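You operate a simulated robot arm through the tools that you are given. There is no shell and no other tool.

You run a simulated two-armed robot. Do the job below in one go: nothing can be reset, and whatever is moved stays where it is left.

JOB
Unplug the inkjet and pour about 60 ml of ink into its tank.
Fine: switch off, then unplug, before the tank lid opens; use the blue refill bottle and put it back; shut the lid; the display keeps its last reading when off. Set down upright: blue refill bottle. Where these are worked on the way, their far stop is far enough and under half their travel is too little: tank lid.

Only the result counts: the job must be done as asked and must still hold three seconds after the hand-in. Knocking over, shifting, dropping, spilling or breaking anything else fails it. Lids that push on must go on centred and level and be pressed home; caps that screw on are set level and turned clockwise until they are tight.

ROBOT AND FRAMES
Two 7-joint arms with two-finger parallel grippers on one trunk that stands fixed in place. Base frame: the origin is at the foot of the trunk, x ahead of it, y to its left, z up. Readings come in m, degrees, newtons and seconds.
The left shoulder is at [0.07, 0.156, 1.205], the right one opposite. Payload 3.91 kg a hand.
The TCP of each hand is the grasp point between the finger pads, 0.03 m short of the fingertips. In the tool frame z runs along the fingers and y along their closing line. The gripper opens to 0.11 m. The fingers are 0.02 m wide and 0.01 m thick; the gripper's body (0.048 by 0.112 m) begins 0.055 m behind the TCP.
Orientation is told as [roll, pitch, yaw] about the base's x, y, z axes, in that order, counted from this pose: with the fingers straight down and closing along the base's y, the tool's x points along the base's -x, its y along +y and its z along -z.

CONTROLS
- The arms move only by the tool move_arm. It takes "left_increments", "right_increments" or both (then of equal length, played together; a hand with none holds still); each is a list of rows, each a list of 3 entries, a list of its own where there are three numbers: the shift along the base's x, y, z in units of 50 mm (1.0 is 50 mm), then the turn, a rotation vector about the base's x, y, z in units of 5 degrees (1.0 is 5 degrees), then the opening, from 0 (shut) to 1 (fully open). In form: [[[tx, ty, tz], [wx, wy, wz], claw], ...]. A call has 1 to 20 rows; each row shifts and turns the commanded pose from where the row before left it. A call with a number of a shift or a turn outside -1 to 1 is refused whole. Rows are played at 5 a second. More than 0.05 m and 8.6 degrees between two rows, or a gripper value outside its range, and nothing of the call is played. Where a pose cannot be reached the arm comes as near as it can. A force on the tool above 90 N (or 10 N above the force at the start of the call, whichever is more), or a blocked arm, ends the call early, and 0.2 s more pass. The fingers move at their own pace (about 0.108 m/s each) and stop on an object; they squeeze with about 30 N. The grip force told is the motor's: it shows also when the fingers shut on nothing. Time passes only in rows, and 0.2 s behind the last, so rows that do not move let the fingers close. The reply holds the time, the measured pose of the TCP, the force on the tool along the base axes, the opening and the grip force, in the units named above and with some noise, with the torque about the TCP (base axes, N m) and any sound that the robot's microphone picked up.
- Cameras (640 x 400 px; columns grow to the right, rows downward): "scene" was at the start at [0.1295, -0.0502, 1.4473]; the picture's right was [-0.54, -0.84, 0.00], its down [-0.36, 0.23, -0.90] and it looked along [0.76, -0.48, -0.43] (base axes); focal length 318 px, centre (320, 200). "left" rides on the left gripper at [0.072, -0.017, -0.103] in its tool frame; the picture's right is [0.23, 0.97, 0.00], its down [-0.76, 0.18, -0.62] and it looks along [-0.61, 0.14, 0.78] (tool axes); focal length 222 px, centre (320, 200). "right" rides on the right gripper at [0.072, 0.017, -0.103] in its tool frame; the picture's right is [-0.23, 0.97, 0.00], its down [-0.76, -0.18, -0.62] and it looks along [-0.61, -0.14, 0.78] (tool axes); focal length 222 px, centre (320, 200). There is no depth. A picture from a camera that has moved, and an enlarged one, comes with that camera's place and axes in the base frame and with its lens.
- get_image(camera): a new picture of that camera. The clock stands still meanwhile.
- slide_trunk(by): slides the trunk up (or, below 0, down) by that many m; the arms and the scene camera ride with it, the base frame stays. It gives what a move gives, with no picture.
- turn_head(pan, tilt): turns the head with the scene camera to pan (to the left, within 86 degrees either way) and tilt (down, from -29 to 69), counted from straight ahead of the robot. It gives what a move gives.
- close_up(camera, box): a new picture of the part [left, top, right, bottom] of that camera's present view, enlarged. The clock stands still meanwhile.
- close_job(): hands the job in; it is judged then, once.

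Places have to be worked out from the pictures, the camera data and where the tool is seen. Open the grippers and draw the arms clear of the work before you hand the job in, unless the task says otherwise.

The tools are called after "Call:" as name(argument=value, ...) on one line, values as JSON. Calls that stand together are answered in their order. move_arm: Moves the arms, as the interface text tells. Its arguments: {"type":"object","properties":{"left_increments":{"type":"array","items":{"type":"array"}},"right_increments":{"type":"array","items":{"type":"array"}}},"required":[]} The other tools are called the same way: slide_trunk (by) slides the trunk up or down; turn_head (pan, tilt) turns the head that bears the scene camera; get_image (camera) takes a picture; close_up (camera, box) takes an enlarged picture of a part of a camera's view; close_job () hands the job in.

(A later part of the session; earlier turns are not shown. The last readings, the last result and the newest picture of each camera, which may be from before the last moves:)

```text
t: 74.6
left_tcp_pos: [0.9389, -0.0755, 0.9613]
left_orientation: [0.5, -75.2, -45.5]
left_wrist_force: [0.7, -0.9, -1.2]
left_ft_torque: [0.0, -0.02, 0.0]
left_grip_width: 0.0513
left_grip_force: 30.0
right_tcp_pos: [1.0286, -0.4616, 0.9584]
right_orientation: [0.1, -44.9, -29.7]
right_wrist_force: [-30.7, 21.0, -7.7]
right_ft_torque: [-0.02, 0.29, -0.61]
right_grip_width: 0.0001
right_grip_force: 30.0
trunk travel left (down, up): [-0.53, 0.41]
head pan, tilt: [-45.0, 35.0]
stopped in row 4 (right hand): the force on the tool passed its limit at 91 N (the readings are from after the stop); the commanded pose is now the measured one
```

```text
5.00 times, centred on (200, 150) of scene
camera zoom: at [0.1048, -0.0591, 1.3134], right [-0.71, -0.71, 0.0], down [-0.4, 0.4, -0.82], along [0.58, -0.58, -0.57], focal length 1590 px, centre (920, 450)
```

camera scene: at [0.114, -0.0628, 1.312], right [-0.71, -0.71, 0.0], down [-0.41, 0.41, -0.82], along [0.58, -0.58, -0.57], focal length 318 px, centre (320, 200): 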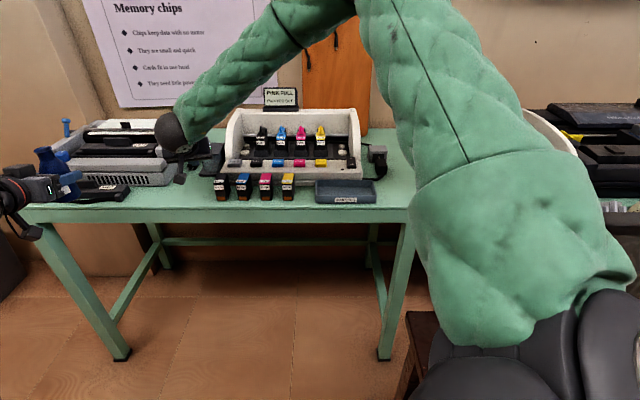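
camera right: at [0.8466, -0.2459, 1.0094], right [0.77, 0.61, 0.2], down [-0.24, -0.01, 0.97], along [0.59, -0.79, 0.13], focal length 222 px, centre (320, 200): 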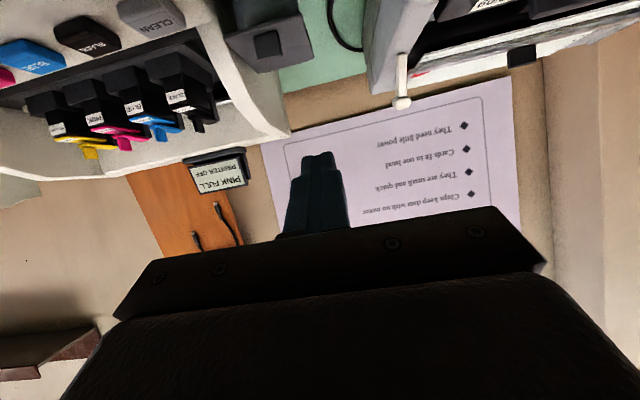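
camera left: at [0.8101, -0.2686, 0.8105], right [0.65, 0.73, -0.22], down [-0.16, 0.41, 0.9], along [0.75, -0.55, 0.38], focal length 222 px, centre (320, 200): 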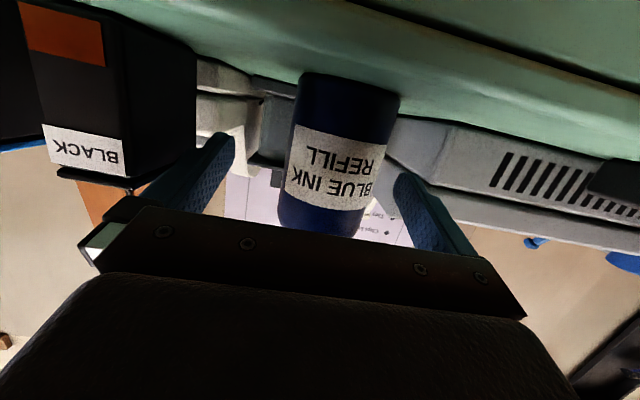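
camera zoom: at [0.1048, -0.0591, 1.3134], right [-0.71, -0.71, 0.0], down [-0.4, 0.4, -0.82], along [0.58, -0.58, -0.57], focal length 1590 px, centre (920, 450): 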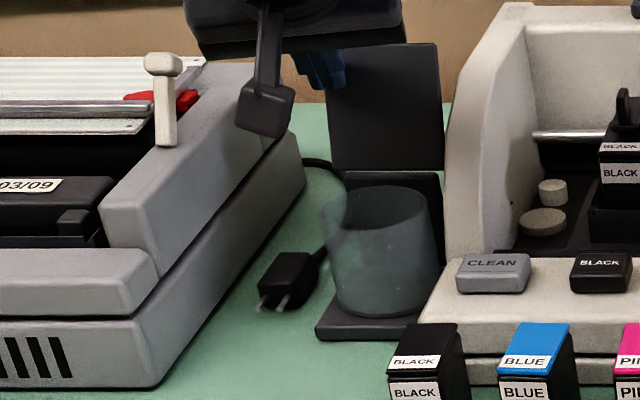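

The lid met its far stop (past vertical). I back the finger off 15 mm and check whether the lid stays open.

Call:
move_arm(right_increments=[[[-0.1, 0.1, 0.02], [0, 0, 0], 0], [[-0.1, 0.1, 0.04], [0, 0, 0], 0], [[-0.2, 0.2, 0.1], [0, 0, 0], 0], [[0, 0, 0], [0, 0, 0], 0]])

Call:
close_up(camera="scene", box=[150, 110, 250, 190])

Call:
close_up(camera="right", box=[160, 60, 440, 240])

```text
t: 74.8
left_tcp_pos: [0.942, -0.0798, 0.9572]
left_orientation: [0.4, -75.1, -45.6]
left_wrist_force: [0.0, -0.3, -0.2]
left_ft_torque: [-0.02, -0.03, 0.02]
left_grip_width: 0.0514
left_grip_force: 29.9
right_tcp_pos: [1.0305, -0.4631, 0.9593]
right_orientation: [0.4, -44.8, -29.7]
right_wrist_force: [-44.1, 17.2, 25.6]
right_ft_torque: [-0.27, 0.16, -0.62]
right_grip_width: 0.0001
right_grip_force: 29.5
trunk travel left (down, up): [-0.53, 0.41]
head pan, tilt: [-45.0, 35.0]
stopped in row 1 (right hand): the force on the tool passed its limit at 246 N (the readings are from after the stop); the commanded pose is now the measured one
```

```text
5.00 times, centred on (200, 150) of scene
camera zoom: at [0.108, -0.062, 1.3129], right [-0.71, -0.71, 0.0], down [-0.4, 0.41, -0.82], along [0.58, -0.58, -0.57], focal length 1590 px, centre (920, 450)
```

zoom: 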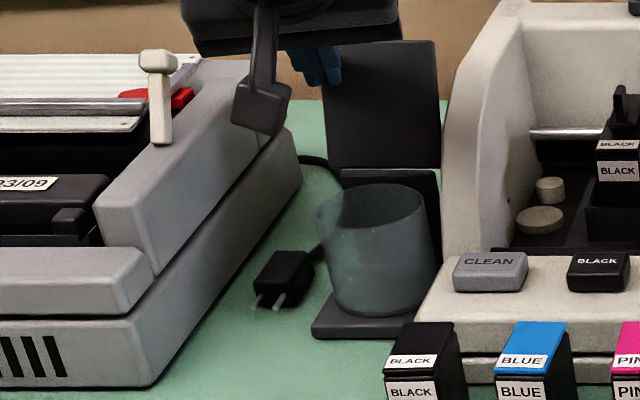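

```text
2.22 times, centred on (300, 150) of right
camera zoom: at [0.9296, -0.3874, 0.9811], right [0.62, 0.77, 0.16], down [0.0, -0.21, 0.98], along [0.79, -0.61, -0.13], focal length 494 px, centre (364, 311)
```

zoom: 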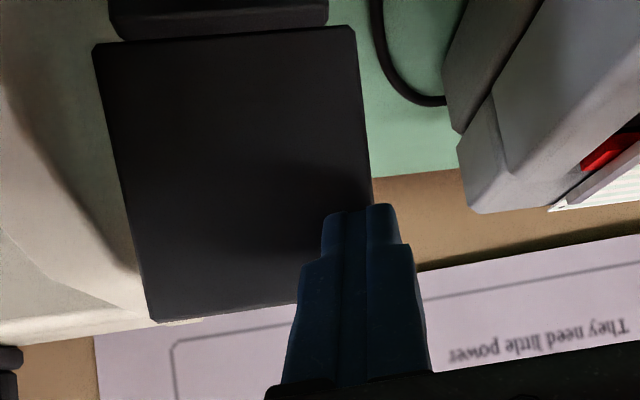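

The robot swayed against the stop. I retreat the finger in one larger step.

Call:
move_arm(right_increments=[[[-0.4, 0.4, 0.1], [0, 0, 0], 0], [[-0.2, 0.2, 0.1], [0, 0, 0], 0], [[0, 0, 0], [0, 0, 0], 0]])

Call:
close_up(camera="scene", box=[150, 110, 250, 190])

Call:
close_up(camera="right", box=[160, 60, 440, 240])

```text
t: 75.7
left_tcp_pos: [0.9466, -0.0786, 0.9515]
left_orientation: [-0.4, -74.8, -44.6]
left_wrist_force: [0.7, 0.0, -1.0]
left_ft_torque: [-0.03, 0.01, -0.02]
left_grip_width: 0.0514
left_grip_force: 29.9
right_tcp_pos: [1.0067, -0.4347, 0.9582]
right_orientation: [0.0, -44.4, -29.5]
right_wrist_force: [0.5, -0.2, -0.5]
right_ft_torque: [0.03, -0.01, -0.01]
right_grip_width: 0.0001
right_grip_force: 30.4
trunk travel left (down, up): [-0.53, 0.41]
head pan, tilt: [-45.0, 35.0]
```

```text
5.00 times, centred on (200, 150) of scene
camera zoom: at [0.1159, -0.0632, 1.3115], right [-0.71, -0.71, 0.0], down [-0.41, 0.41, -0.82], along [0.58, -0.58, -0.57], focal length 1590 px, centre (920, 450)
```

zoom: 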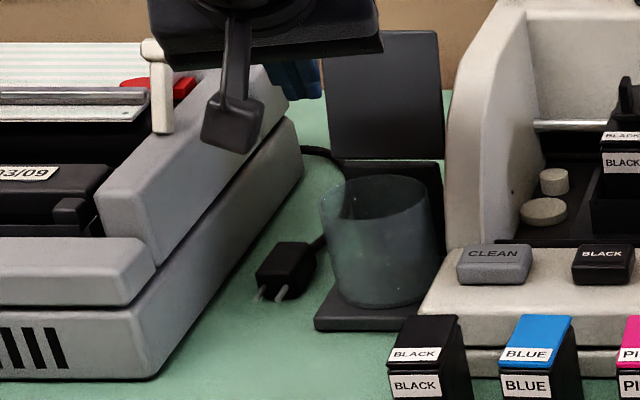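

```text
2.22 times, centred on (300, 150) of right
camera zoom: at [0.9061, -0.359, 0.9816], right [0.62, 0.77, 0.16], down [0.01, -0.21, 0.98], along [0.78, -0.61, -0.14], focal length 494 px, centre (364, 311)
```

zoom: 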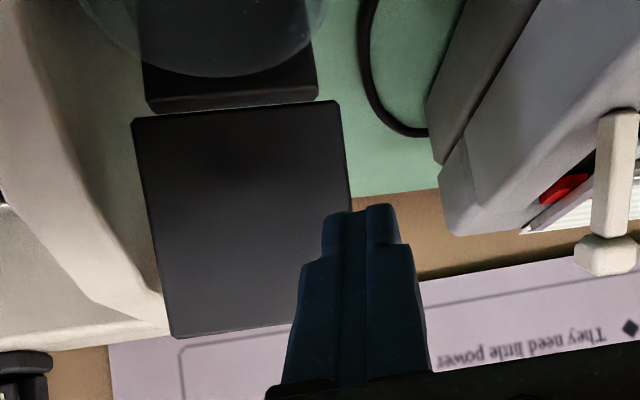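

The lid rests open against its stop and the tank has not moved. I retreat the right hand up and to the right, out of the pour area.

Call:
move_arm(right_increments=[[[-0.3, 0.3, 0.6], [0, 0, 0], 0], [[-0.3, 0.3, 0.8], [0, 0, 0], 0], [[-0.3, 0.3, 0.8], [0, 0, 0], 0], [[-0.855, -0.2, 0.2], [0, 0, 0], 0], [[-0.855, -0.2, 0.2], [0, 0, 0], 0], [[-0.855, -0.2, 0], [0, 0, 0], 0], [[-0.855, -0.2, 0], [0, 0, 0], 0], [[-0.855, -0.2, 0], [0, 0, 0], 0], [[-0.855, -0.2, 0], [0, 0, 0], 0], [[-0.855, -0.2, 0], [0, 0, 0], 0], [[-0.855, -0.2, 0], [0, 0, 0], 0], [[0, 0, 0], [0, 0, 0], 0]])

Call:
get_image(camera="scene")

Call:
close_up(camera="scene", box=[190, 125, 238, 170])

Call:
get_image(camera="left")

```text
t: 78.2
left_tcp_pos: [0.9464, -0.0777, 0.9511]
left_orientation: [-0.5, -74.8, -44.7]
left_wrist_force: [0.4, 0.7, -1.1]
left_ft_torque: [-0.01, 0.01, -0.03]
left_grip_width: 0.0513
left_grip_force: 29.9
right_tcp_pos: [0.6165, -0.4686, 1.0901]
right_orientation: [0.0, -44.5, -29.5]
right_wrist_force: [0.2, 0.5, 0.6]
right_ft_torque: [0.03, 0.0, -0.01]
right_grip_width: 0.0001
right_grip_force: 29.9
trunk travel left (down, up): [-0.53, 0.41]
head pan, tilt: [-45.0, 35.0]
```

```text
taken
camera scene: at [0.1155, -0.062, 1.3117], right [-0.71, -0.71, 0.0], down [-0.41, 0.41, -0.82], along [0.58, -0.58, -0.57], focal length 318 px, centre (320, 200)
```

scene: 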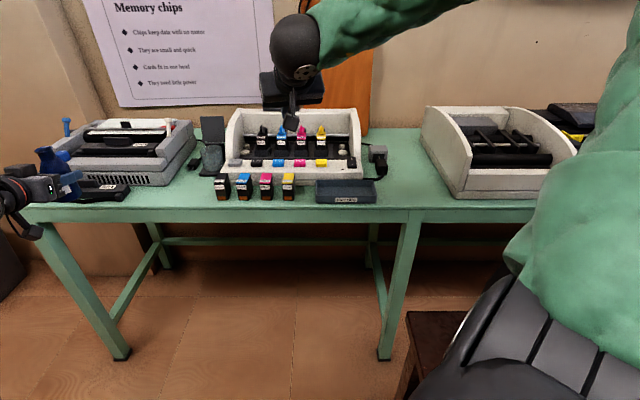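

```text
8.89 times, centred on (214, 148) of scene
camera zoom: at [0.1155, -0.062, 1.3117], right [-0.71, -0.71, 0.0], down [-0.41, 0.41, -0.82], along [0.58, -0.58, -0.57], focal length 2826 px, centre (1262, 667)
```

zoom: 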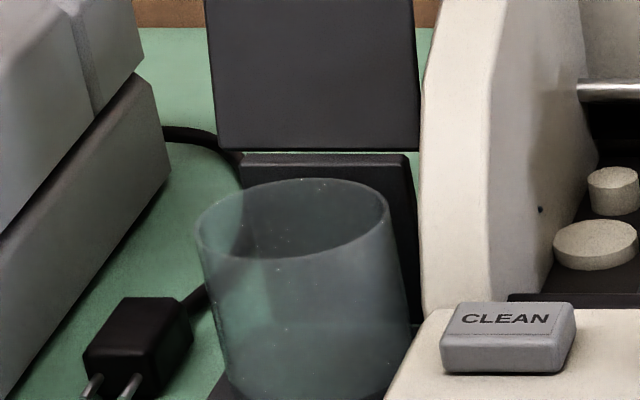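

```text
taken
camera left: at [0.8502, -0.0076, 0.9075], right [0.65, 0.73, -0.22], down [-0.16, 0.41, 0.9], along [0.75, -0.55, 0.38], focal length 222 px, centre (320, 200)
```

left: 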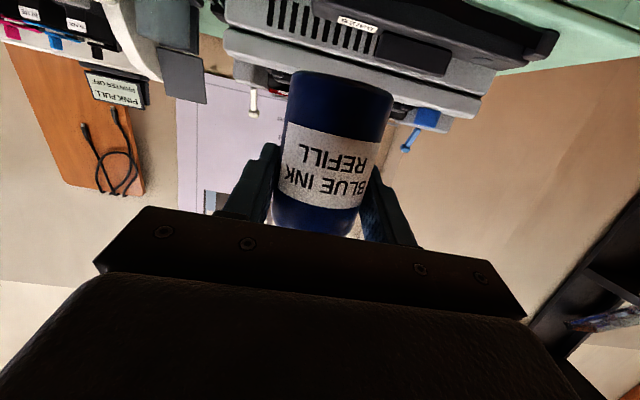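

The tank is open; its rim centre is about N=1.016, E=-0.375 with radius 33 mm. I look at the present ink level inside before pouring.

Call:
close_up(camera="scene", box=[195, 140, 235, 180])

Call:
close_up(camera="right", box=[0, 0, 640, 250])

```text
10.00 times, centred on (215, 160) of scene
camera zoom: at [0.1155, -0.062, 1.3117], right [-0.71, -0.71, 0.0], down [-0.41, 0.41, -0.82], along [0.58, -0.58, -0.57], focal length 3179 px, centre (1370, 600)
```

zoom: 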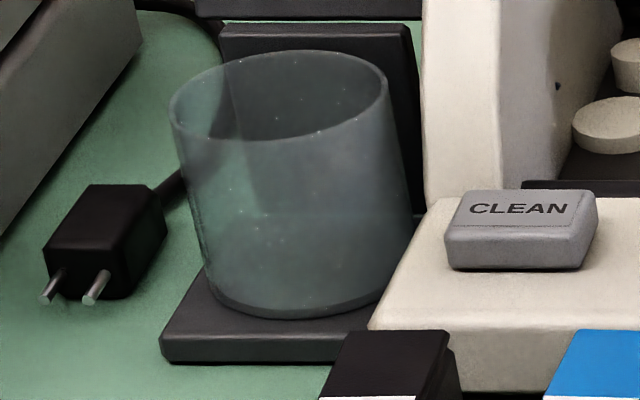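

```text
1.00 times, centred on (320, 125) of right (not enlarged: the box is as wide or as high as the picture)
camera zoom: at [0.5153, -0.3936, 1.1129], right [0.62, 0.77, 0.16], down [0.01, -0.21, 0.98], along [0.78, -0.61, -0.13], focal length 222 px, centre (320, 275)
```

zoom: 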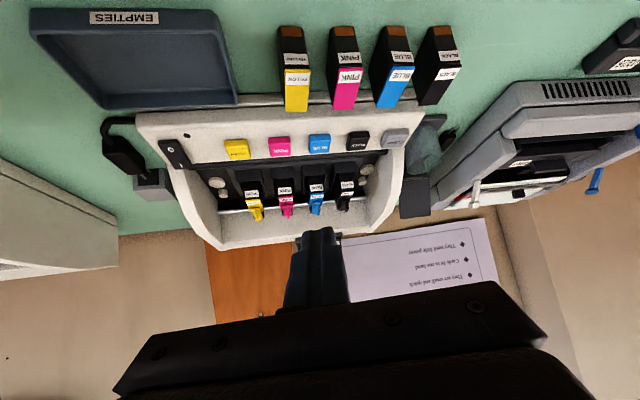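

The tank looks practically empty and clear, so a blue level will show (60 ml ≈ 2 cm). The left arm cannot reach far enough to pour, so I will hand over: the left sets the bottle down near E=-0.455 in front of the tank, and the right hand will take it there with a straight heading.

Call:
move_arm(left_increments=[[[-0.01, -0.3, 0], [0, 0, 0], 0], [[-0.01, -0.5, 0], [0, 0, 0], 0], [[-0.01, -0.6, 0], [0, 0, 0], 0], [[-0.01, -0.6, 0], [0, 0, 0], 0], [[-0.01, -0.6, 0], [0, 0, 0], 0], [[-0.01, -0.6, 0], [0, 0, 0], 0], [[-0.01, -0.6, 0], [0, 0, 0], 0], [[-0.01, -0.4, 0], [0, 0, 0], 0], [[0, -0.23, 0], [0, 0, 0], 0], [[0, 0, -0.3], [0, 0, 0], 0], [[0, 0, -0.5], [0, 0, 0], 0], [[0, 0, -0.5], [0, 0, 0], 0], [[0, 0, -0.3], [0, 0, 0], 0], [[0, 0, -0.1], [0, 0, 0], 0], [[0, 0, 0], [0, 0, 0], 0]])

Call:
close_up(camera="scene", box=[110, 100, 270, 220])

```text
t: 81.5
left_tcp_pos: [0.9424, -0.2999, 0.8667]
left_orientation: [-0.2, -74.8, -44.9]
left_wrist_force: [-0.6, 0.7, -1.3]
left_ft_torque: [0.04, 0.0, 0.0]
left_grip_width: 0.0516
left_grip_force: 29.8
right_tcp_pos: [0.6149, -0.4698, 1.0914]
right_orientation: [0.0, -44.4, -29.6]
right_wrist_force: [-1.2, -1.3, -0.1]
right_ft_torque: [-0.01, -0.02, -0.03]
right_grip_width: 0.0
right_grip_force: 30.0
trunk travel left (down, up): [-0.53, 0.41]
head pan, tilt: [-45.0, 35.0]
```

```text
3.33 times, centred on (190, 160) of scene
camera zoom: at [0.1141, -0.0631, 1.3119], right [-0.71, -0.71, 0.0], down [-0.41, 0.41, -0.82], along [0.58, -0.58, -0.57], focal length 1060 px, centre (753, 333)
```

zoom: 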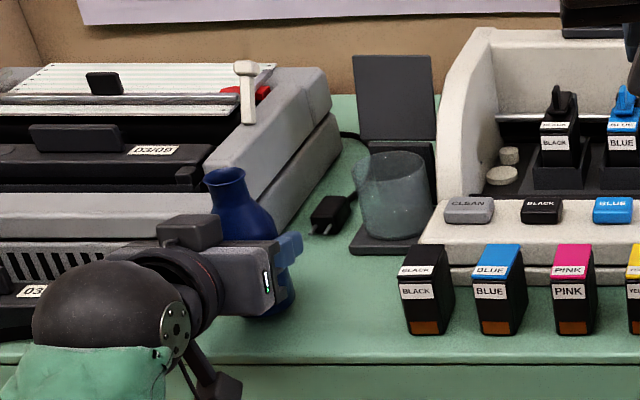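

The bottle is 1 cm above the table at the handover spot. I lower the last bit in small steps.

Call:
move_arm(left_increments=[[[0, 0, -0.08], [0, 0, 0], 0], [[0, 0, -0.08], [0, 0, 0], 0], [[0, 0, -0.04], [0, 0, 0], 0], [[0, 0, 0], [0, 0, 0], 0]])

Call:
close_up(camera="left", box=[180, 40, 460, 240])

```text
t: 82.5
left_tcp_pos: [0.941, -0.3006, 0.8567]
left_orientation: [-0.2, -74.8, -44.9]
left_wrist_force: [-0.2, -0.1, -1.3]
left_ft_torque: [0.02, 0.01, 0.0]
left_grip_width: 0.0516
left_grip_force: 29.9
right_tcp_pos: [0.6152, -0.4703, 1.0906]
right_orientation: [0.1, -44.4, -29.6]
right_wrist_force: [0.4, -0.2, 0.1]
right_ft_torque: [0.0, 0.04, 0.0]
right_grip_width: 0.0
right_grip_force: 30.2
trunk travel left (down, up): [-0.53, 0.41]
head pan, tilt: [-45.0, 35.0]
```

```text
2.00 times, centred on (320, 140) of left
camera zoom: at [0.8454, -0.23, 0.8134], right [0.65, 0.73, -0.22], down [-0.16, 0.41, 0.9], along [0.75, -0.55, 0.38], focal length 444 px, centre (320, 320)
```

zoom: 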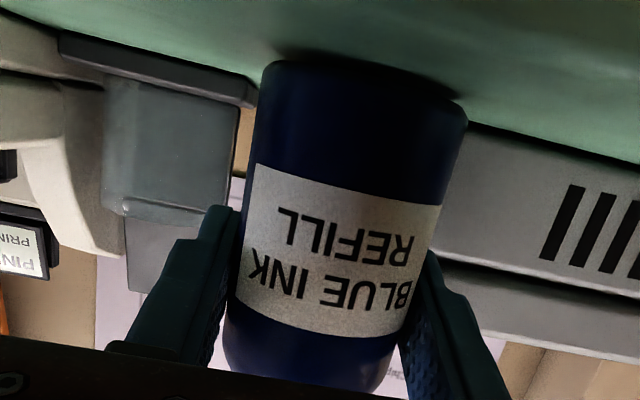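

Still carrying the weight. Two more 1 mm steps.

Call:
move_arm(left_increments=[[[0, 0, -0.02], [0, 0, 0], 0], [[0, 0, -0.02], [0, 0, 0], 0], [[0, 0, 0], [0, 0, 0], 0]])

```text
t: 83.2
left_tcp_pos: [0.942, -0.3009, 0.8546]
left_orientation: [-0.3, -74.8, -44.9]
left_wrist_force: [0.8, -0.1, -1.2]
left_ft_torque: [0.01, 0.0, 0.0]
left_grip_width: 0.0515
left_grip_force: 29.9
right_tcp_pos: [0.6145, -0.4695, 1.0901]
right_orientation: [0.2, -44.4, -29.7]
right_wrist_force: [-0.6, -0.1, -0.5]
right_ft_torque: [0.03, -0.02, 0.04]
right_grip_width: 0.0
right_grip_force: 30.4
trunk travel left (down, up): [-0.53, 0.41]
head pan, tilt: [-45.0, 35.0]
```

Call:
move_arm(left_increments=[[[0, 0, -0.02], [0, 0, 0], 0], [[0, 0, -0.02], [0, 0, 0], 0], [[0, 0, 0], [0, 0, 0], 0]])

```text
t: 84.0
left_tcp_pos: [0.9413, -0.3004, 0.8552]
left_orientation: [-0.1, -74.9, -45.1]
left_wrist_force: [2.2, -1.4, 6.7]
left_ft_torque: [-0.08, -0.02, 0.0]
left_grip_width: 0.0517
left_grip_force: 30.1
right_tcp_pos: [0.6157, -0.4709, 1.0897]
right_orientation: [0.2, -44.5, -29.6]
right_wrist_force: [-0.3, 1.1, -0.6]
right_ft_torque: [-0.01, 0.02, -0.01]
right_grip_width: 0.0001
right_grip_force: 29.4
trunk travel left (down, up): [-0.53, 0.41]
head pan, tilt: [-45.0, 35.0]
```

The bottle is on the table (contact +6.7 N). I open the left fingers and back straight out along -n.

Call:
move_arm(left_increments=[[[0, 0, 0.01], [0, 0, 0], 0.5], [[0, 0, 0], [0, 0, 0], 0.6], [[0, 0, 0], [0, 0, 0], 0.85], [[0, 0, 0], [0, 0, 0], 1], [[-0.2, 0.2, 0], [0, 0, 0], 1], [[-0.5, 0.5, 0], [0, 0, 0], 1], [[-0.6, 0.6, 0], [0, 0, 0], 1], [[-0.6, 0.6, 0], [0, 0, 0], 1], [[-0.6, 0.6, 0], [0, 0, 0], 1], [[0, 0, 0], [0, 0, 0], 1]])

Call:
close_up(camera="scene", box=[110, 100, 270, 220])

```text
t: 86.2
left_tcp_pos: [0.8164, -0.175, 0.8551]
left_orientation: [-0.2, -74.8, -44.8]
left_wrist_force: [0.4, -0.4, -0.8]
left_ft_torque: [-0.02, 0.03, -0.03]
left_grip_width: 0.1102
left_grip_force: 0.1
right_tcp_pos: [0.6154, -0.4707, 1.0901]
right_orientation: [0.1, -44.3, -29.6]
right_wrist_force: [1.2, 0.6, -0.1]
right_ft_torque: [0.01, -0.02, -0.02]
right_grip_width: 0.0
right_grip_force: 30.3
trunk travel left (down, up): [-0.53, 0.41]
head pan, tilt: [-45.0, 35.0]
```

```text
3.33 times, centred on (190, 160) of scene
camera zoom: at [0.1142, -0.0636, 1.3118], right [-0.71, -0.71, 0.0], down [-0.41, 0.41, -0.82], along [0.58, -0.58, -0.57], focal length 1060 px, centre (753, 333)
```

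zoom: 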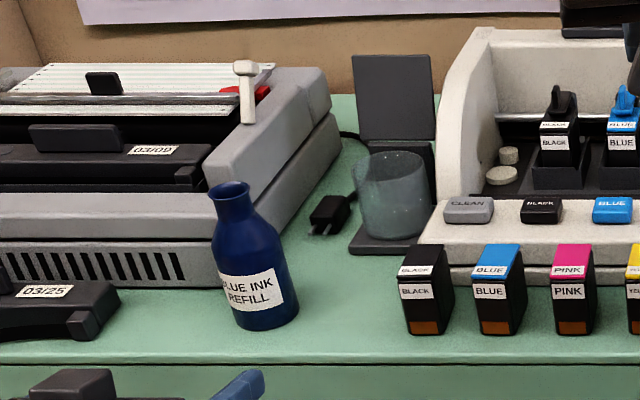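

The bottle stands upright at (0.941,-0.300). I retreat the left hand and turn the right hand to heading 0° with 75° tilt in front of the bottle.

Call:
move_arm(left_increments=[[[-0.45, 0.78, 0.2], [0, 0, 0], 1], [[-0.45, 0.78, 0.3], [0, 0, 0], 1], [[-0.45, 0.78, 0.3], [0, 0, 0], 1], [[-0.45, 0.78, 0.3], [0, 0, 0], 1], [[-0.45, 0.78, 0.3], [0, 0, 0], 1], [[-0.45, 0.78, 0.3], [0, 0, 0], 1], [[-0.45, 0.78, 0.3], [0, 0, 0], 1], [[-0.45, 0.78, 0.3], [0, 0, 0], 1], [[0, 0, 0], [0, 0, 0], 1], [[0, 0, 0], [0, 0, 0], 1], [[0, 0, 0], [0, 0, 0], 1], [[0, 0, 0], [0, 0, 0], 1], [[0, 0, 0], [0, 0, 0], 1], [[0, 0, 0], [0, 0, 0], 1]], right_increments=[[[0, 0, 0], [0, 0, 1], 0.5], [[0, 0, 0], [0, 0, 1], 0.8], [[0, 0, 0], [0, 0, 1], 0.9], [[0, 0, 0], [0, 0, 1], 0.9], [[0, 0, 0], [0, 0, 1], 0.9], [[0, 0, 0], [0, 0, 1], 0.9], [[0.4, 0.5, -0.2], [0, -1, 0], 0.9], [[0.4, 0.5, -0.2], [0, -1, 0], 0.9], [[0.4, 0.5, -0.2], [0, -1, 0], 0.9], [[0.4, 0.5, -0.3], [0, -1, 0], 0.9], [[0.4, 0.5, -0.3], [0, -1, 0], 0.9], [[0.4, 0.5, -0.3], [0, -1, 0], 0.9], [[0.1, 0.4, -0.3], [0, 0, 0], 0.9], [[0, 0, 0], [0, 0, 0], 0.9]])

Call:
get_image(camera="scene")

Call:
get_image(camera="right")

```text
t: 89.2
left_tcp_pos: [0.637, 0.135, 0.9727]
left_orientation: [0.2, -74.7, -45.3]
left_wrist_force: [0.1, 0.0, 0.6]
left_ft_torque: [0.04, -0.02, 0.05]
left_grip_width: 0.11
left_grip_force: 0.1
right_tcp_pos: [0.7476, -0.3027, 1.0254]
right_orientation: [0.1, -73.7, 0.3]
right_wrist_force: [-0.2, -0.5, -0.5]
right_ft_torque: [0.03, 0.0, 0.03]
right_grip_width: 0.0991
right_grip_force: 0.0
right hand out of reach, approached as far as the arm can: row 12, 13
trunk travel left (down, up): [-0.53, 0.41]
head pan, tilt: [-45.0, 35.0]
```

```text
taken
camera scene: at [0.1138, -0.0667, 1.3119], right [-0.71, -0.71, 0.0], down [-0.41, 0.41, -0.82], along [0.58, -0.58, -0.58], focal length 318 px, centre (320, 200)
```

scene: 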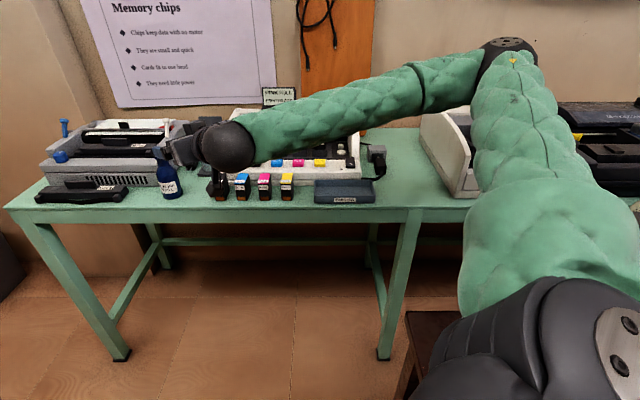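

```text
taken
camera right: at [0.6257, -0.2866, 0.9847], right [0.06, 0.97, 0.22], down [-0.38, -0.18, 0.91], along [0.92, -0.14, 0.36], focal length 222 px, centre (320, 200)
```

right: 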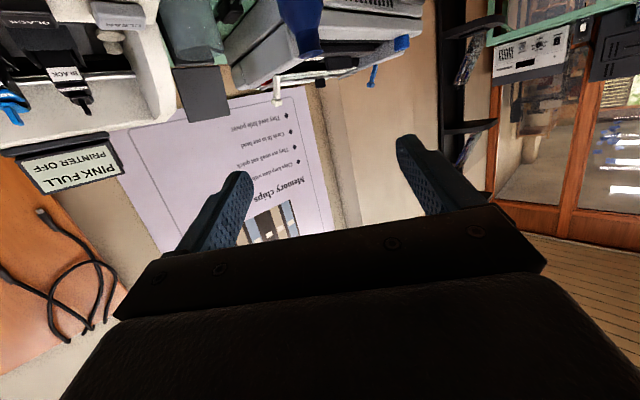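

The right hand is nearly at 75° tilt (73.7°). I see whether it can come down to bottle height from here while moving a bit forward.

Call:
move_arm(right_increments=[[[0.3, 0, -0.5], [0, 0, 0], 0.9], [[0.3, 0, -0.6], [0, 0, 0], 0.9], [[0.2, 0, -0.6], [0, 0, 0], 0.9], [[0.1, 0, -0.6], [0, 0, 0], 0.9], [[0, 0, 0], [0, 0, 0], 0.9]])

Call:
get_image(camera="scene")

```text
t: 90.5
left_tcp_pos: [0.6376, 0.1384, 0.971]
left_orientation: [-0.2, -74.8, -44.9]
left_wrist_force: [0.0, 0.0, -0.7]
left_ft_torque: [-0.01, 0.01, -0.01]
left_grip_width: 0.1103
left_grip_force: 0.0
right_tcp_pos: [0.7985, -0.2993, 1.0129]
right_orientation: [-0.7, -72.8, 1.0]
right_wrist_force: [0.3, -0.3, 0.2]
right_ft_torque: [-0.01, 0.02, 0.01]
right_grip_width: 0.0992
right_grip_force: 0.0
right hand out of reach, approached as far as the arm can: row 1, 2, 3, 4
trunk travel left (down, up): [-0.53, 0.41]
head pan, tilt: [-45.0, 35.0]
```

```text
taken
camera scene: at [0.1139, -0.063, 1.3119], right [-0.71, -0.71, 0.0], down [-0.41, 0.41, -0.82], along [0.58, -0.58, -0.57], focal length 318 px, centre (320, 200)
```

scene: 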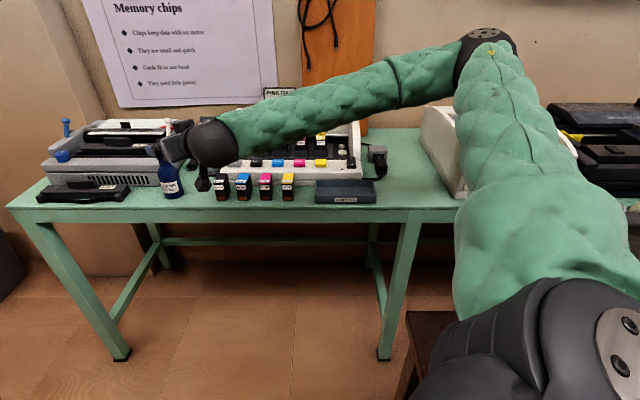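

The arm is limited close in. I try reaching further forward first (over the bottle, fingers straddling it from above), where the arm is more extended, and then see how low it can go.

Call:
move_arm(right_increments=[[[0.5, 0, 0], [0, 0, 0], 0.9], [[0.6, 0, 0], [0, 0, 0], 0.9], [[0.6, 0, 0], [0, 0, 0], 0.9], [[0.6, 0, 0], [0, 0, 0], 0.9], [[0.5, 0, 0], [0, 0, 0], 0.9], [[0, 0, 0], [0, 0, 0], 0.9]])

Call:
close_up(camera="scene", box=[110, 90, 270, 220])

```text
t: 91.8
left_tcp_pos: [0.6374, 0.1384, 0.9717]
left_orientation: [-0.1, -74.7, -44.9]
left_wrist_force: [0.8, -0.6, 0.8]
left_ft_torque: [0.02, 0.0, 0.0]
left_grip_width: 0.1101
left_grip_force: 0.0
right_tcp_pos: [0.9401, -0.3006, 1.0218]
right_orientation: [-0.6, -74.4, 1.0]
right_wrist_force: [0.0, 0.1, 0.2]
right_ft_torque: [0.01, 0.02, 0.03]
right_grip_width: 0.0987
right_grip_force: 0.0
right hand out of reach, approached as far as the arm can: row 1
trunk travel left (down, up): [-0.53, 0.41]
head pan, tilt: [-45.0, 35.0]
```

```text
3.08 times, centred on (190, 155) of scene
camera zoom: at [0.1138, -0.0632, 1.3119], right [-0.71, -0.71, 0.0], down [-0.41, 0.41, -0.82], along [0.58, -0.58, -0.57], focal length 978 px, centre (720, 338)
```

zoom: 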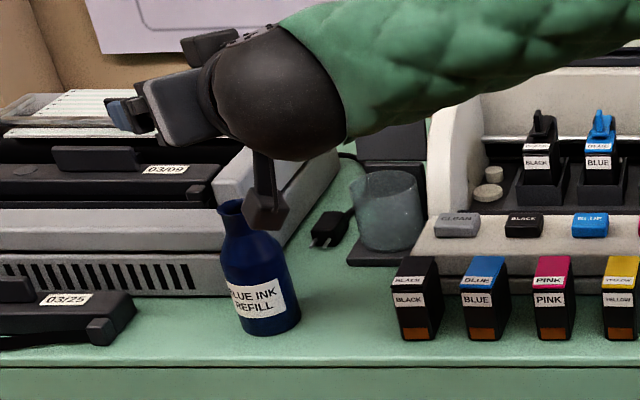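

Extended, the pose is reachable. I lower over the bottle with the fingers straddling it and watch for the reach limit.

Call:
move_arm(right_increments=[[[0, 0, -0.4], [0, 0, 0], 0.9], [[0, 0, -0.5], [0, 0, 0], 0.9], [[0, 0, -0.5], [0, 0, 0], 0.9], [[0, 0, 0], [0, 0, 0], 0.9]])

Call:
close_up(camera="scene", box=[110, 90, 270, 220])

Call:
get_image(camera="right")

```text
t: 92.8
left_tcp_pos: [0.6369, 0.1392, 0.971]
left_orientation: [-0.2, -74.8, -44.8]
left_wrist_force: [0.9, -0.1, 1.2]
left_ft_torque: [0.0, -0.01, 0.0]
left_grip_width: 0.11
left_grip_force: 0.1
right_tcp_pos: [0.9435, -0.2957, 0.997]
right_orientation: [-0.9, -72.8, 1.0]
right_wrist_force: [0.2, -0.2, 0.1]
right_ft_torque: [-0.02, 0.02, 0.01]
right_grip_width: 0.0991
right_grip_force: 0.0
right hand out of reach, approached as far as the arm can: row 1, 2, 3
trunk travel left (down, up): [-0.53, 0.41]
head pan, tilt: [-45.0, 35.0]
```

```text
3.08 times, centred on (190, 155) of scene
camera zoom: at [0.1139, -0.0627, 1.3119], right [-0.71, -0.71, 0.0], down [-0.41, 0.41, -0.82], along [0.58, -0.58, -0.57], focal length 978 px, centre (720, 338)
```

zoom: 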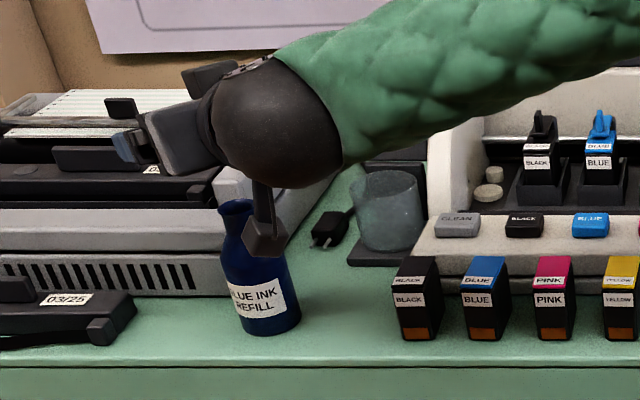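

```text
taken
camera right: at [0.8223, -0.2794, 0.9577], right [0.06, 0.97, 0.21], down [-0.37, -0.17, 0.91], along [0.93, -0.14, 0.35], focal length 222 px, centre (320, 200)
```

right: 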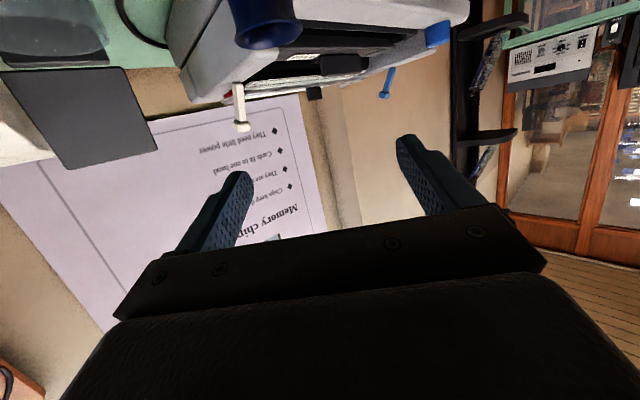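

At 73° tilt the limit is about 8 cm below shoulder height, so lowering the trunk further is the cure. I raise the right hand by 0.17 m, then slide the trunk down 0.17 m.

Call:
move_arm(right_increments=[[[0, 0, 0.7], [0, 0, 0], 0.9], [[0, 0, 0.9], [0, 0, 0], 0.9], [[0, 0, 0.9], [0, 0, 0], 0.9], [[0, 0, 0.9], [0, 0, 0], 0.9], [[0, 0, 0], [0, 0, 0], 0.9]], left_increments=[[[0, 0, 0.7], [0, 0, 0], 1], [[0, 0, 0.9], [0, 0, 0], 1], [[0, 0, 0.9], [0, 0, 0], 1], [[0, 0, 0.9], [0, 0, 0], 1], [[0, 0, 0], [0, 0, 0], 1]])

Call:
slide_trunk(by=-0.17)

Call:
turn_head(pan=-40, tilt=25)

Call:
get_image(camera="scene")

```text
t: 94.0
left_tcp_pos: [0.6384, 0.1379, 1.1385]
left_orientation: [-0.3, -74.8, -44.8]
left_wrist_force: [-0.5, 0.4, 0.2]
left_ft_torque: [0.0, 0.01, 0.04]
left_grip_width: 0.1103
left_grip_force: 0.1
right_tcp_pos: [0.9462, -0.2954, 1.1629]
right_orientation: [-0.5, -74.4, 0.9]
right_wrist_force: [-0.2, 0.5, 0.3]
right_ft_torque: [-0.02, -0.05, 0.01]
right_grip_width: 0.0991
right_grip_force: 0.1
trunk travel left (down, up): [-0.53, 0.41]
head pan, tilt: [-45.0, 35.0]
```

```text
t: 96.0
left_tcp_pos: [0.6378, 0.1392, 0.9687]
left_orientation: [-0.2, -74.8, -44.9]
left_wrist_force: [0.4, 0.7, 0.8]
left_ft_torque: [-0.01, -0.03, 0.0]
left_grip_width: 0.11
left_grip_force: 0.0
right_tcp_pos: [0.9464, -0.2941, 0.9957]
right_orientation: [-0.7, -74.5, 1.1]
right_wrist_force: [0.0, 0.0, -0.5]
right_ft_torque: [-0.02, 0.0, 0.01]
right_grip_width: 0.0987
right_grip_force: 0.1
trunk travel left (down, up): [-0.36, 0.58]
head pan, tilt: [-45.0, 35.0]
```

```text
t: 96.7
left_tcp_pos: [0.6393, 0.1394, 0.9686]
left_orientation: [-0.2, -74.7, -44.8]
left_wrist_force: [-0.6, 0.2, -0.1]
left_ft_torque: [0.03, -0.01, -0.01]
left_grip_width: 0.1101
left_grip_force: 0.1
right_tcp_pos: [0.9447, -0.2954, 0.9943]
right_orientation: [-0.6, -74.4, 1.2]
right_wrist_force: [0.0, 0.2, 0.4]
right_ft_torque: [0.01, 0.0, 0.01]
right_grip_width: 0.0992
right_grip_force: 0.1
trunk travel left (down, up): [-0.36, 0.58]
head pan, tilt: [-40.0, 25.0]
```

```text
taken
camera scene: at [0.1223, -0.0596, 1.1576], right [-0.64, -0.77, 0.0], down [-0.32, 0.27, -0.91], along [0.69, -0.58, -0.42], focal length 318 px, centre (320, 200)
```

scene: 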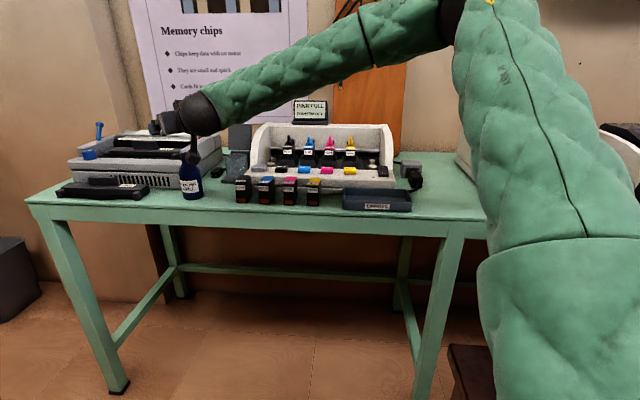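

Now with the shoulder lower I line up with the bottle at (0.941,-0.300) and lower around it to z≈0.862.

Call:
move_arm(right_increments=[[[-0.05, -0.1, 0], [0, 0, 0], 0.9], [[0, 0, -0.5], [0, 0, 0], 0.9], [[0, 0, -0.5], [0, 0, 0], 0.9], [[0, 0, -0.4], [0, 0, 0], 0.9], [[0, 0, 0], [0, 0, 0], 0.9]])

Call:
close_up(camera="scene", box=[130, 80, 260, 210])

Call:
get_image(camera="right")

```text
t: 97.9
left_tcp_pos: [0.6377, 0.1392, 0.9695]
left_orientation: [-0.2, -74.8, -44.8]
left_wrist_force: [1.2, 0.3, -1.0]
left_ft_torque: [-0.01, 0.02, -0.02]
left_grip_width: 0.1101
left_grip_force: 0.2
right_tcp_pos: [0.9424, -0.2987, 0.9231]
right_orientation: [-0.7, -74.5, 1.1]
right_wrist_force: [0.3, -0.9, 0.6]
right_ft_torque: [0.01, 0.01, -0.03]
right_grip_width: 0.0989
right_grip_force: 0.0
trunk travel left (down, up): [-0.36, 0.58]
head pan, tilt: [-40.0, 25.0]
```

```text
3.08 times, centred on (195, 145) of scene
camera zoom: at [0.1221, -0.0595, 1.1577], right [-0.64, -0.77, 0.0], down [-0.32, 0.27, -0.91], along [0.69, -0.58, -0.42], focal length 978 px, centre (705, 369)
```

zoom: 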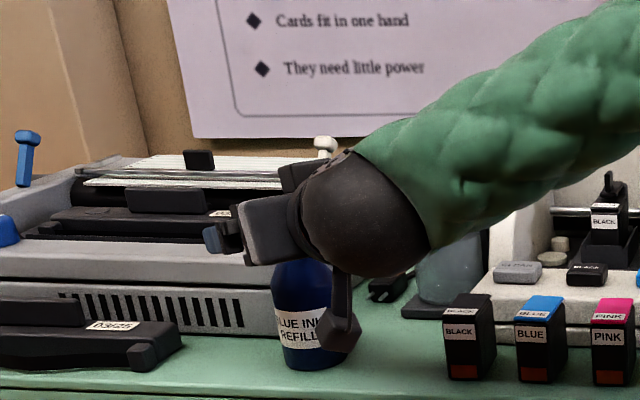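

```text
taken
camera right: at [0.8217, -0.284, 0.8809], right [0.05, 0.97, 0.22], down [-0.4, -0.18, 0.9], along [0.92, -0.13, 0.38], focal length 222 px, centre (320, 200)
```

right: 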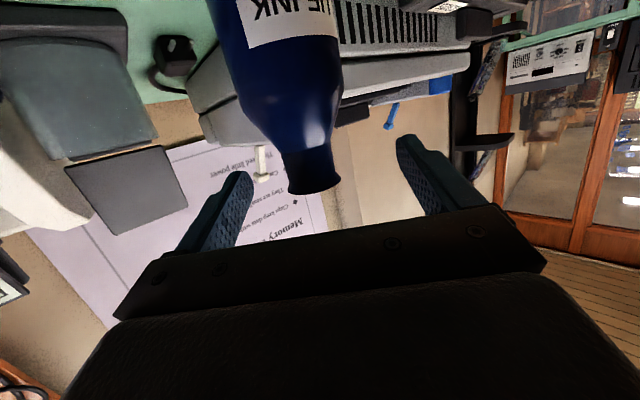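

The bottle's neck is between the fingers. I continue down to grip height.

Call:
move_arm(right_increments=[[[0, 0, -0.4], [0, 0, 0], 0.9], [[0, 0, -0.4], [0, 0, 0], 0.9], [[0, 0, -0.3], [0, 0, 0], 0.9], [[0, 0, -0.12], [0, 0, 0], 0.9], [[0, 0, 0], [0, 0, 0], 0.9]])

Call:
close_up(camera="right", box=[180, 40, 460, 240])

Call:
close_up(camera="scene", box=[130, 80, 260, 210])

```text
t: 99.1
left_tcp_pos: [0.6378, 0.1386, 0.9682]
left_orientation: [-0.2, -74.8, -44.8]
left_wrist_force: [-0.1, 0.5, -0.1]
left_ft_torque: [-0.01, -0.02, 0.03]
left_grip_width: 0.1101
left_grip_force: 0.1
right_tcp_pos: [0.9433, -0.3, 0.8615]
right_orientation: [-0.8, -74.4, 1.2]
right_wrist_force: [0.3, 0.0, 0.7]
right_ft_torque: [-0.02, 0.01, 0.02]
right_grip_width: 0.0991
right_grip_force: 0.1
trunk travel left (down, up): [-0.36, 0.58]
head pan, tilt: [-40.0, 25.0]
```

```text
2.00 times, centred on (320, 140) of right
camera zoom: at [0.8225, -0.2845, 0.8205], right [0.05, 0.97, 0.22], down [-0.39, -0.18, 0.9], along [0.92, -0.13, 0.38], focal length 444 px, centre (320, 320)
```

zoom: 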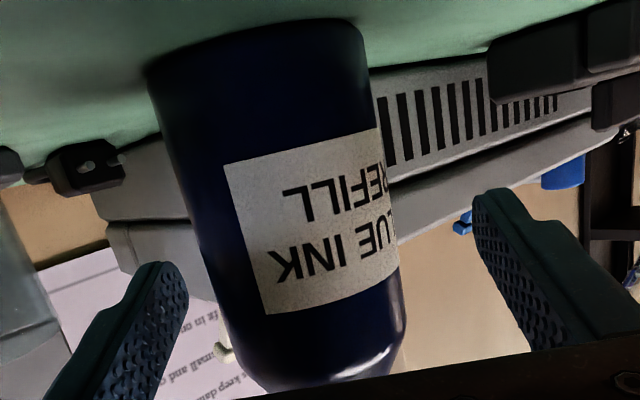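

```text
3.08 times, centred on (195, 145) of scene
camera zoom: at [0.1222, -0.0595, 1.1577], right [-0.64, -0.77, 0.0], down [-0.32, 0.27, -0.91], along [0.69, -0.58, -0.42], focal length 978 px, centre (705, 369)
```

zoom: 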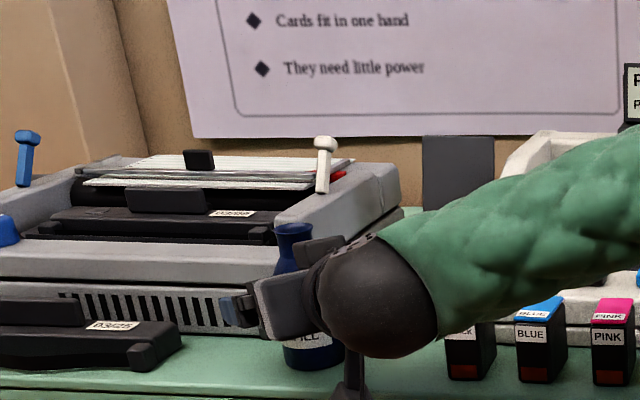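

The bottle is about 5 mm toward -y of centre; I shift and close the right fingers in stages.

Call:
move_arm(right_increments=[[[0, -0.09, 0], [0, 0, 0], 0.9], [[0, 0, 0], [0, 0, 0], 0.7], [[0, 0, 0], [0, 0, 0], 0.6], [[0, 0, 0], [0, 0, 0], 0.53], [[0, 0, 0], [0, 0, 0], 0.45], [[0, 0, 0], [0, 0, 0], 0], [[0, 0, 0], [0, 0, 0], 0], [[0, 0, 0], [0, 0, 0], 0]])

Call:
close_up(camera="right", box=[180, 40, 460, 240])

```text
t: 100.9
left_tcp_pos: [0.6381, 0.1395, 0.9699]
left_orientation: [-0.2, -74.7, -44.8]
left_wrist_force: [0.1, 0.4, 0.2]
left_ft_torque: [-0.02, -0.02, 0.0]
left_grip_width: 0.1103
left_grip_force: 0.2
right_tcp_pos: [0.943, -0.3048, 0.8635]
right_orientation: [-0.7, -74.5, 1.1]
right_wrist_force: [0.3, -0.7, 0.3]
right_ft_torque: [0.03, -0.03, -0.02]
right_grip_width: 0.0499
right_grip_force: 29.5
trunk travel left (down, up): [-0.36, 0.58]
head pan, tilt: [-40.0, 25.0]
```

```text
2.00 times, centred on (320, 140) of right
camera zoom: at [0.8225, -0.2884, 0.8205], right [0.05, 0.97, 0.22], down [-0.39, -0.18, 0.9], along [0.92, -0.13, 0.38], focal length 444 px, centre (320, 320)
```

zoom: 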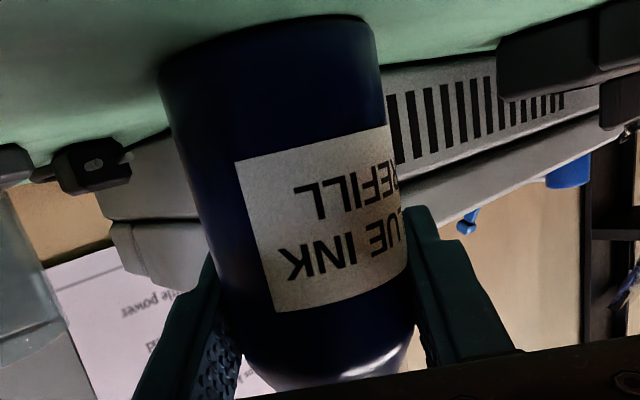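

The right hand holds the bottle (50 mm). I lift it clear and carry it to beside the tank (x≈0.984, y≈-0.385, z≈0.985), still upright.

Call:
move_arm(right_increments=[[[0, 0, 0.1], [0, 0, 0], 0], [[0, 0, 0.3], [0, 0, 0], 0], [[0, 0, 0.45], [0, 0, 0], 0], [[0, 0, 0.5], [0, 0, 0], 0], [[0, 0, 0.5], [0, 0, 0], 0], [[0, 0, 0.4], [0, 0, 0], 0], [[0, 0, 0.2], [0, 0, 0], 0], [[0.1, -0.2, 0], [0, 0, 0], 0], [[0.2, -0.4, 0], [0, 0, 0], 0], [[0.25, -0.5, 0], [0, 0, 0], 0], [[0.2, -0.35, 0], [0, 0, 0], 0], [[0.07, -0.15, 0], [0, 0, 0], 0], [[0, 0, 0], [0, 0, 0], 0]])

Call:
close_up(camera="scene", box=[150, 80, 290, 200])

```text
t: 103.7
left_tcp_pos: [0.6377, 0.1387, 0.9681]
left_orientation: [-0.2, -74.8, -44.7]
left_wrist_force: [0.1, -0.1, 0.0]
left_ft_torque: [-0.03, -0.02, -0.01]
left_grip_width: 0.11
left_grip_force: 0.1
right_tcp_pos: [0.9834, -0.3827, 0.9875]
right_orientation: [-0.8, -74.3, 1.1]
right_wrist_force: [-0.3, -0.2, -1.0]
right_ft_torque: [0.01, 0.01, 0.02]
right_grip_width: 0.0496
right_grip_force: 30.2
trunk travel left (down, up): [-0.36, 0.58]
head pan, tilt: [-40.0, 25.0]
```

```text
3.33 times, centred on (220, 140) of scene
camera zoom: at [0.1224, -0.0596, 1.1576], right [-0.64, -0.77, 0.0], down [-0.32, 0.27, -0.91], along [0.69, -0.58, -0.42], focal length 1060 px, centre (653, 400)
```

zoom: 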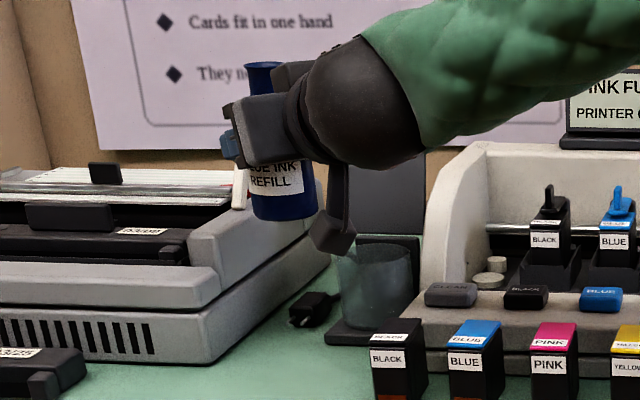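

The bottle hangs beside the open tank. I take several still readings for a baseline weight with this hand.

Call:
move_arm(right_increments=[[[0, 0, 0], [0, 0, 0], 0], [[0, 0, 0], [0, 0, 0], 0]])

Call:
move_arm(right_increments=[[[0, 0, 0], [0, 0, 0], 0]])

Call:
move_arm(right_increments=[[[0, 0, 0], [0, 0, 0], 0]])

Call:
move_arm(right_increments=[[[0, 0, 0], [0, 0, 0], 0]])

Call:
move_arm(right_increments=[[[0, 0, 0], [0, 0, 0], 0]])

Call:
move_arm(right_increments=[[[0, 0, 0], [0, 0, 0], 0]])

Call:
close_up(camera="right", box=[0, 0, 640, 260])

```text
t: 104.3
left_tcp_pos: [0.6389, 0.1384, 0.9695]
left_orientation: [-0.1, -74.7, -44.8]
left_wrist_force: [0.1, 2.1, -0.6]
left_ft_torque: [0.0, -0.02, 0.01]
left_grip_width: 0.1102
left_grip_force: 0.1
right_tcp_pos: [0.9833, -0.3829, 0.9871]
right_orientation: [-0.8, -74.4, 1.1]
right_wrist_force: [0.0, -0.8, -1.1]
right_ft_torque: [-0.01, -0.01, 0.01]
right_grip_width: 0.0499
right_grip_force: 29.7
trunk travel left (down, up): [-0.36, 0.58]
head pan, tilt: [-40.0, 25.0]
```

```text
t: 104.7
left_tcp_pos: [0.6375, 0.1387, 0.9685]
left_orientation: [-0.2, -74.8, -44.8]
left_wrist_force: [0.4, -1.2, 0.1]
left_ft_torque: [-0.02, 0.0, -0.02]
left_grip_width: 0.1097
left_grip_force: 0.0
right_tcp_pos: [0.9837, -0.3821, 0.9863]
right_orientation: [-0.7, -74.4, 1.1]
right_wrist_force: [0.0, -0.1, -1.5]
right_ft_torque: [-0.02, -0.01, -0.02]
right_grip_width: 0.0499
right_grip_force: 30.2
trunk travel left (down, up): [-0.36, 0.58]
head pan, tilt: [-40.0, 25.0]
```

```text
t: 105.1
left_tcp_pos: [0.6381, 0.1388, 0.9684]
left_orientation: [-0.2, -74.8, -44.9]
left_wrist_force: [0.1, -0.3, 0.2]
left_ft_torque: [0.01, 0.0, 0.0]
left_grip_width: 0.1098
left_grip_force: 0.1
right_tcp_pos: [0.984, -0.3833, 0.9869]
right_orientation: [-0.7, -74.4, 1.0]
right_wrist_force: [-0.4, -1.0, -1.3]
right_ft_torque: [-0.01, 0.01, 0.0]
right_grip_width: 0.0501
right_grip_force: 29.7
trunk travel left (down, up): [-0.36, 0.58]
head pan, tilt: [-40.0, 25.0]
```

```text
t: 105.5
left_tcp_pos: [0.6389, 0.1391, 0.968]
left_orientation: [-0.2, -74.9, -44.8]
left_wrist_force: [0.2, -0.2, -0.1]
left_ft_torque: [-0.02, 0.02, 0.01]
left_grip_width: 0.1102
left_grip_force: 0.0
right_tcp_pos: [0.9843, -0.3836, 0.9862]
right_orientation: [-0.7, -74.3, 1.2]
right_wrist_force: [0.6, 0.8, -0.8]
right_ft_torque: [0.01, 0.02, 0.02]
right_grip_width: 0.05
right_grip_force: 30.2
trunk travel left (down, up): [-0.36, 0.58]
head pan, tilt: [-40.0, 25.0]
```

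```text
t: 105.9
left_tcp_pos: [0.6381, 0.1381, 0.9674]
left_orientation: [-0.2, -74.8, -44.8]
left_wrist_force: [0.1, 0.5, -1.2]
left_ft_torque: [0.01, 0.0, 0.01]
left_grip_width: 0.11
left_grip_force: 0.1
right_tcp_pos: [0.983, -0.3833, 0.9882]
right_orientation: [-0.8, -74.4, 1.1]
right_wrist_force: [-0.4, -0.3, -0.9]
right_ft_torque: [0.03, 0.04, 0.01]
right_grip_width: 0.05
right_grip_force: 30.2
trunk travel left (down, up): [-0.36, 0.58]
head pan, tilt: [-40.0, 25.0]
```

```text
t: 106.3
left_tcp_pos: [0.6372, 0.1385, 0.9692]
left_orientation: [-0.3, -74.7, -44.8]
left_wrist_force: [-0.2, 0.9, 0.0]
left_ft_torque: [0.02, -0.02, 0.03]
left_grip_width: 0.1102
left_grip_force: 0.0
right_tcp_pos: [0.983, -0.3834, 0.9879]
right_orientation: [-0.7, -74.4, 1.0]
right_wrist_force: [0.0, -0.8, -0.9]
right_ft_torque: [-0.01, 0.01, 0.03]
right_grip_width: 0.0498
right_grip_force: 30.1
trunk travel left (down, up): [-0.36, 0.58]
head pan, tilt: [-40.0, 25.0]
```

```text
1.00 times, centred on (320, 130) of right (not enlarged: the box is as wide or as high as the picture)
camera zoom: at [0.8631, -0.3672, 0.9445], right [0.05, 0.97, 0.22], down [-0.39, -0.18, 0.9], along [0.92, -0.13, 0.38], focal length 222 px, centre (320, 270)
```

zoom: 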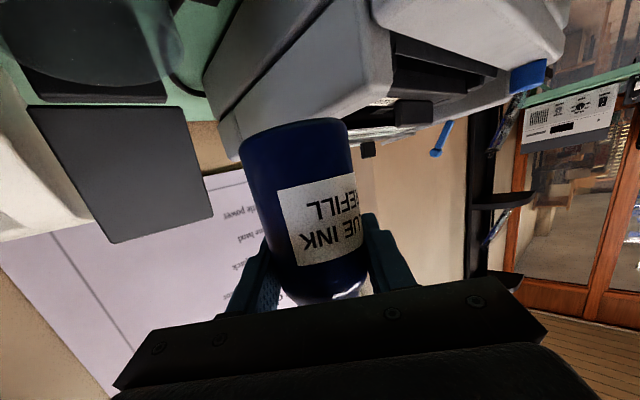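

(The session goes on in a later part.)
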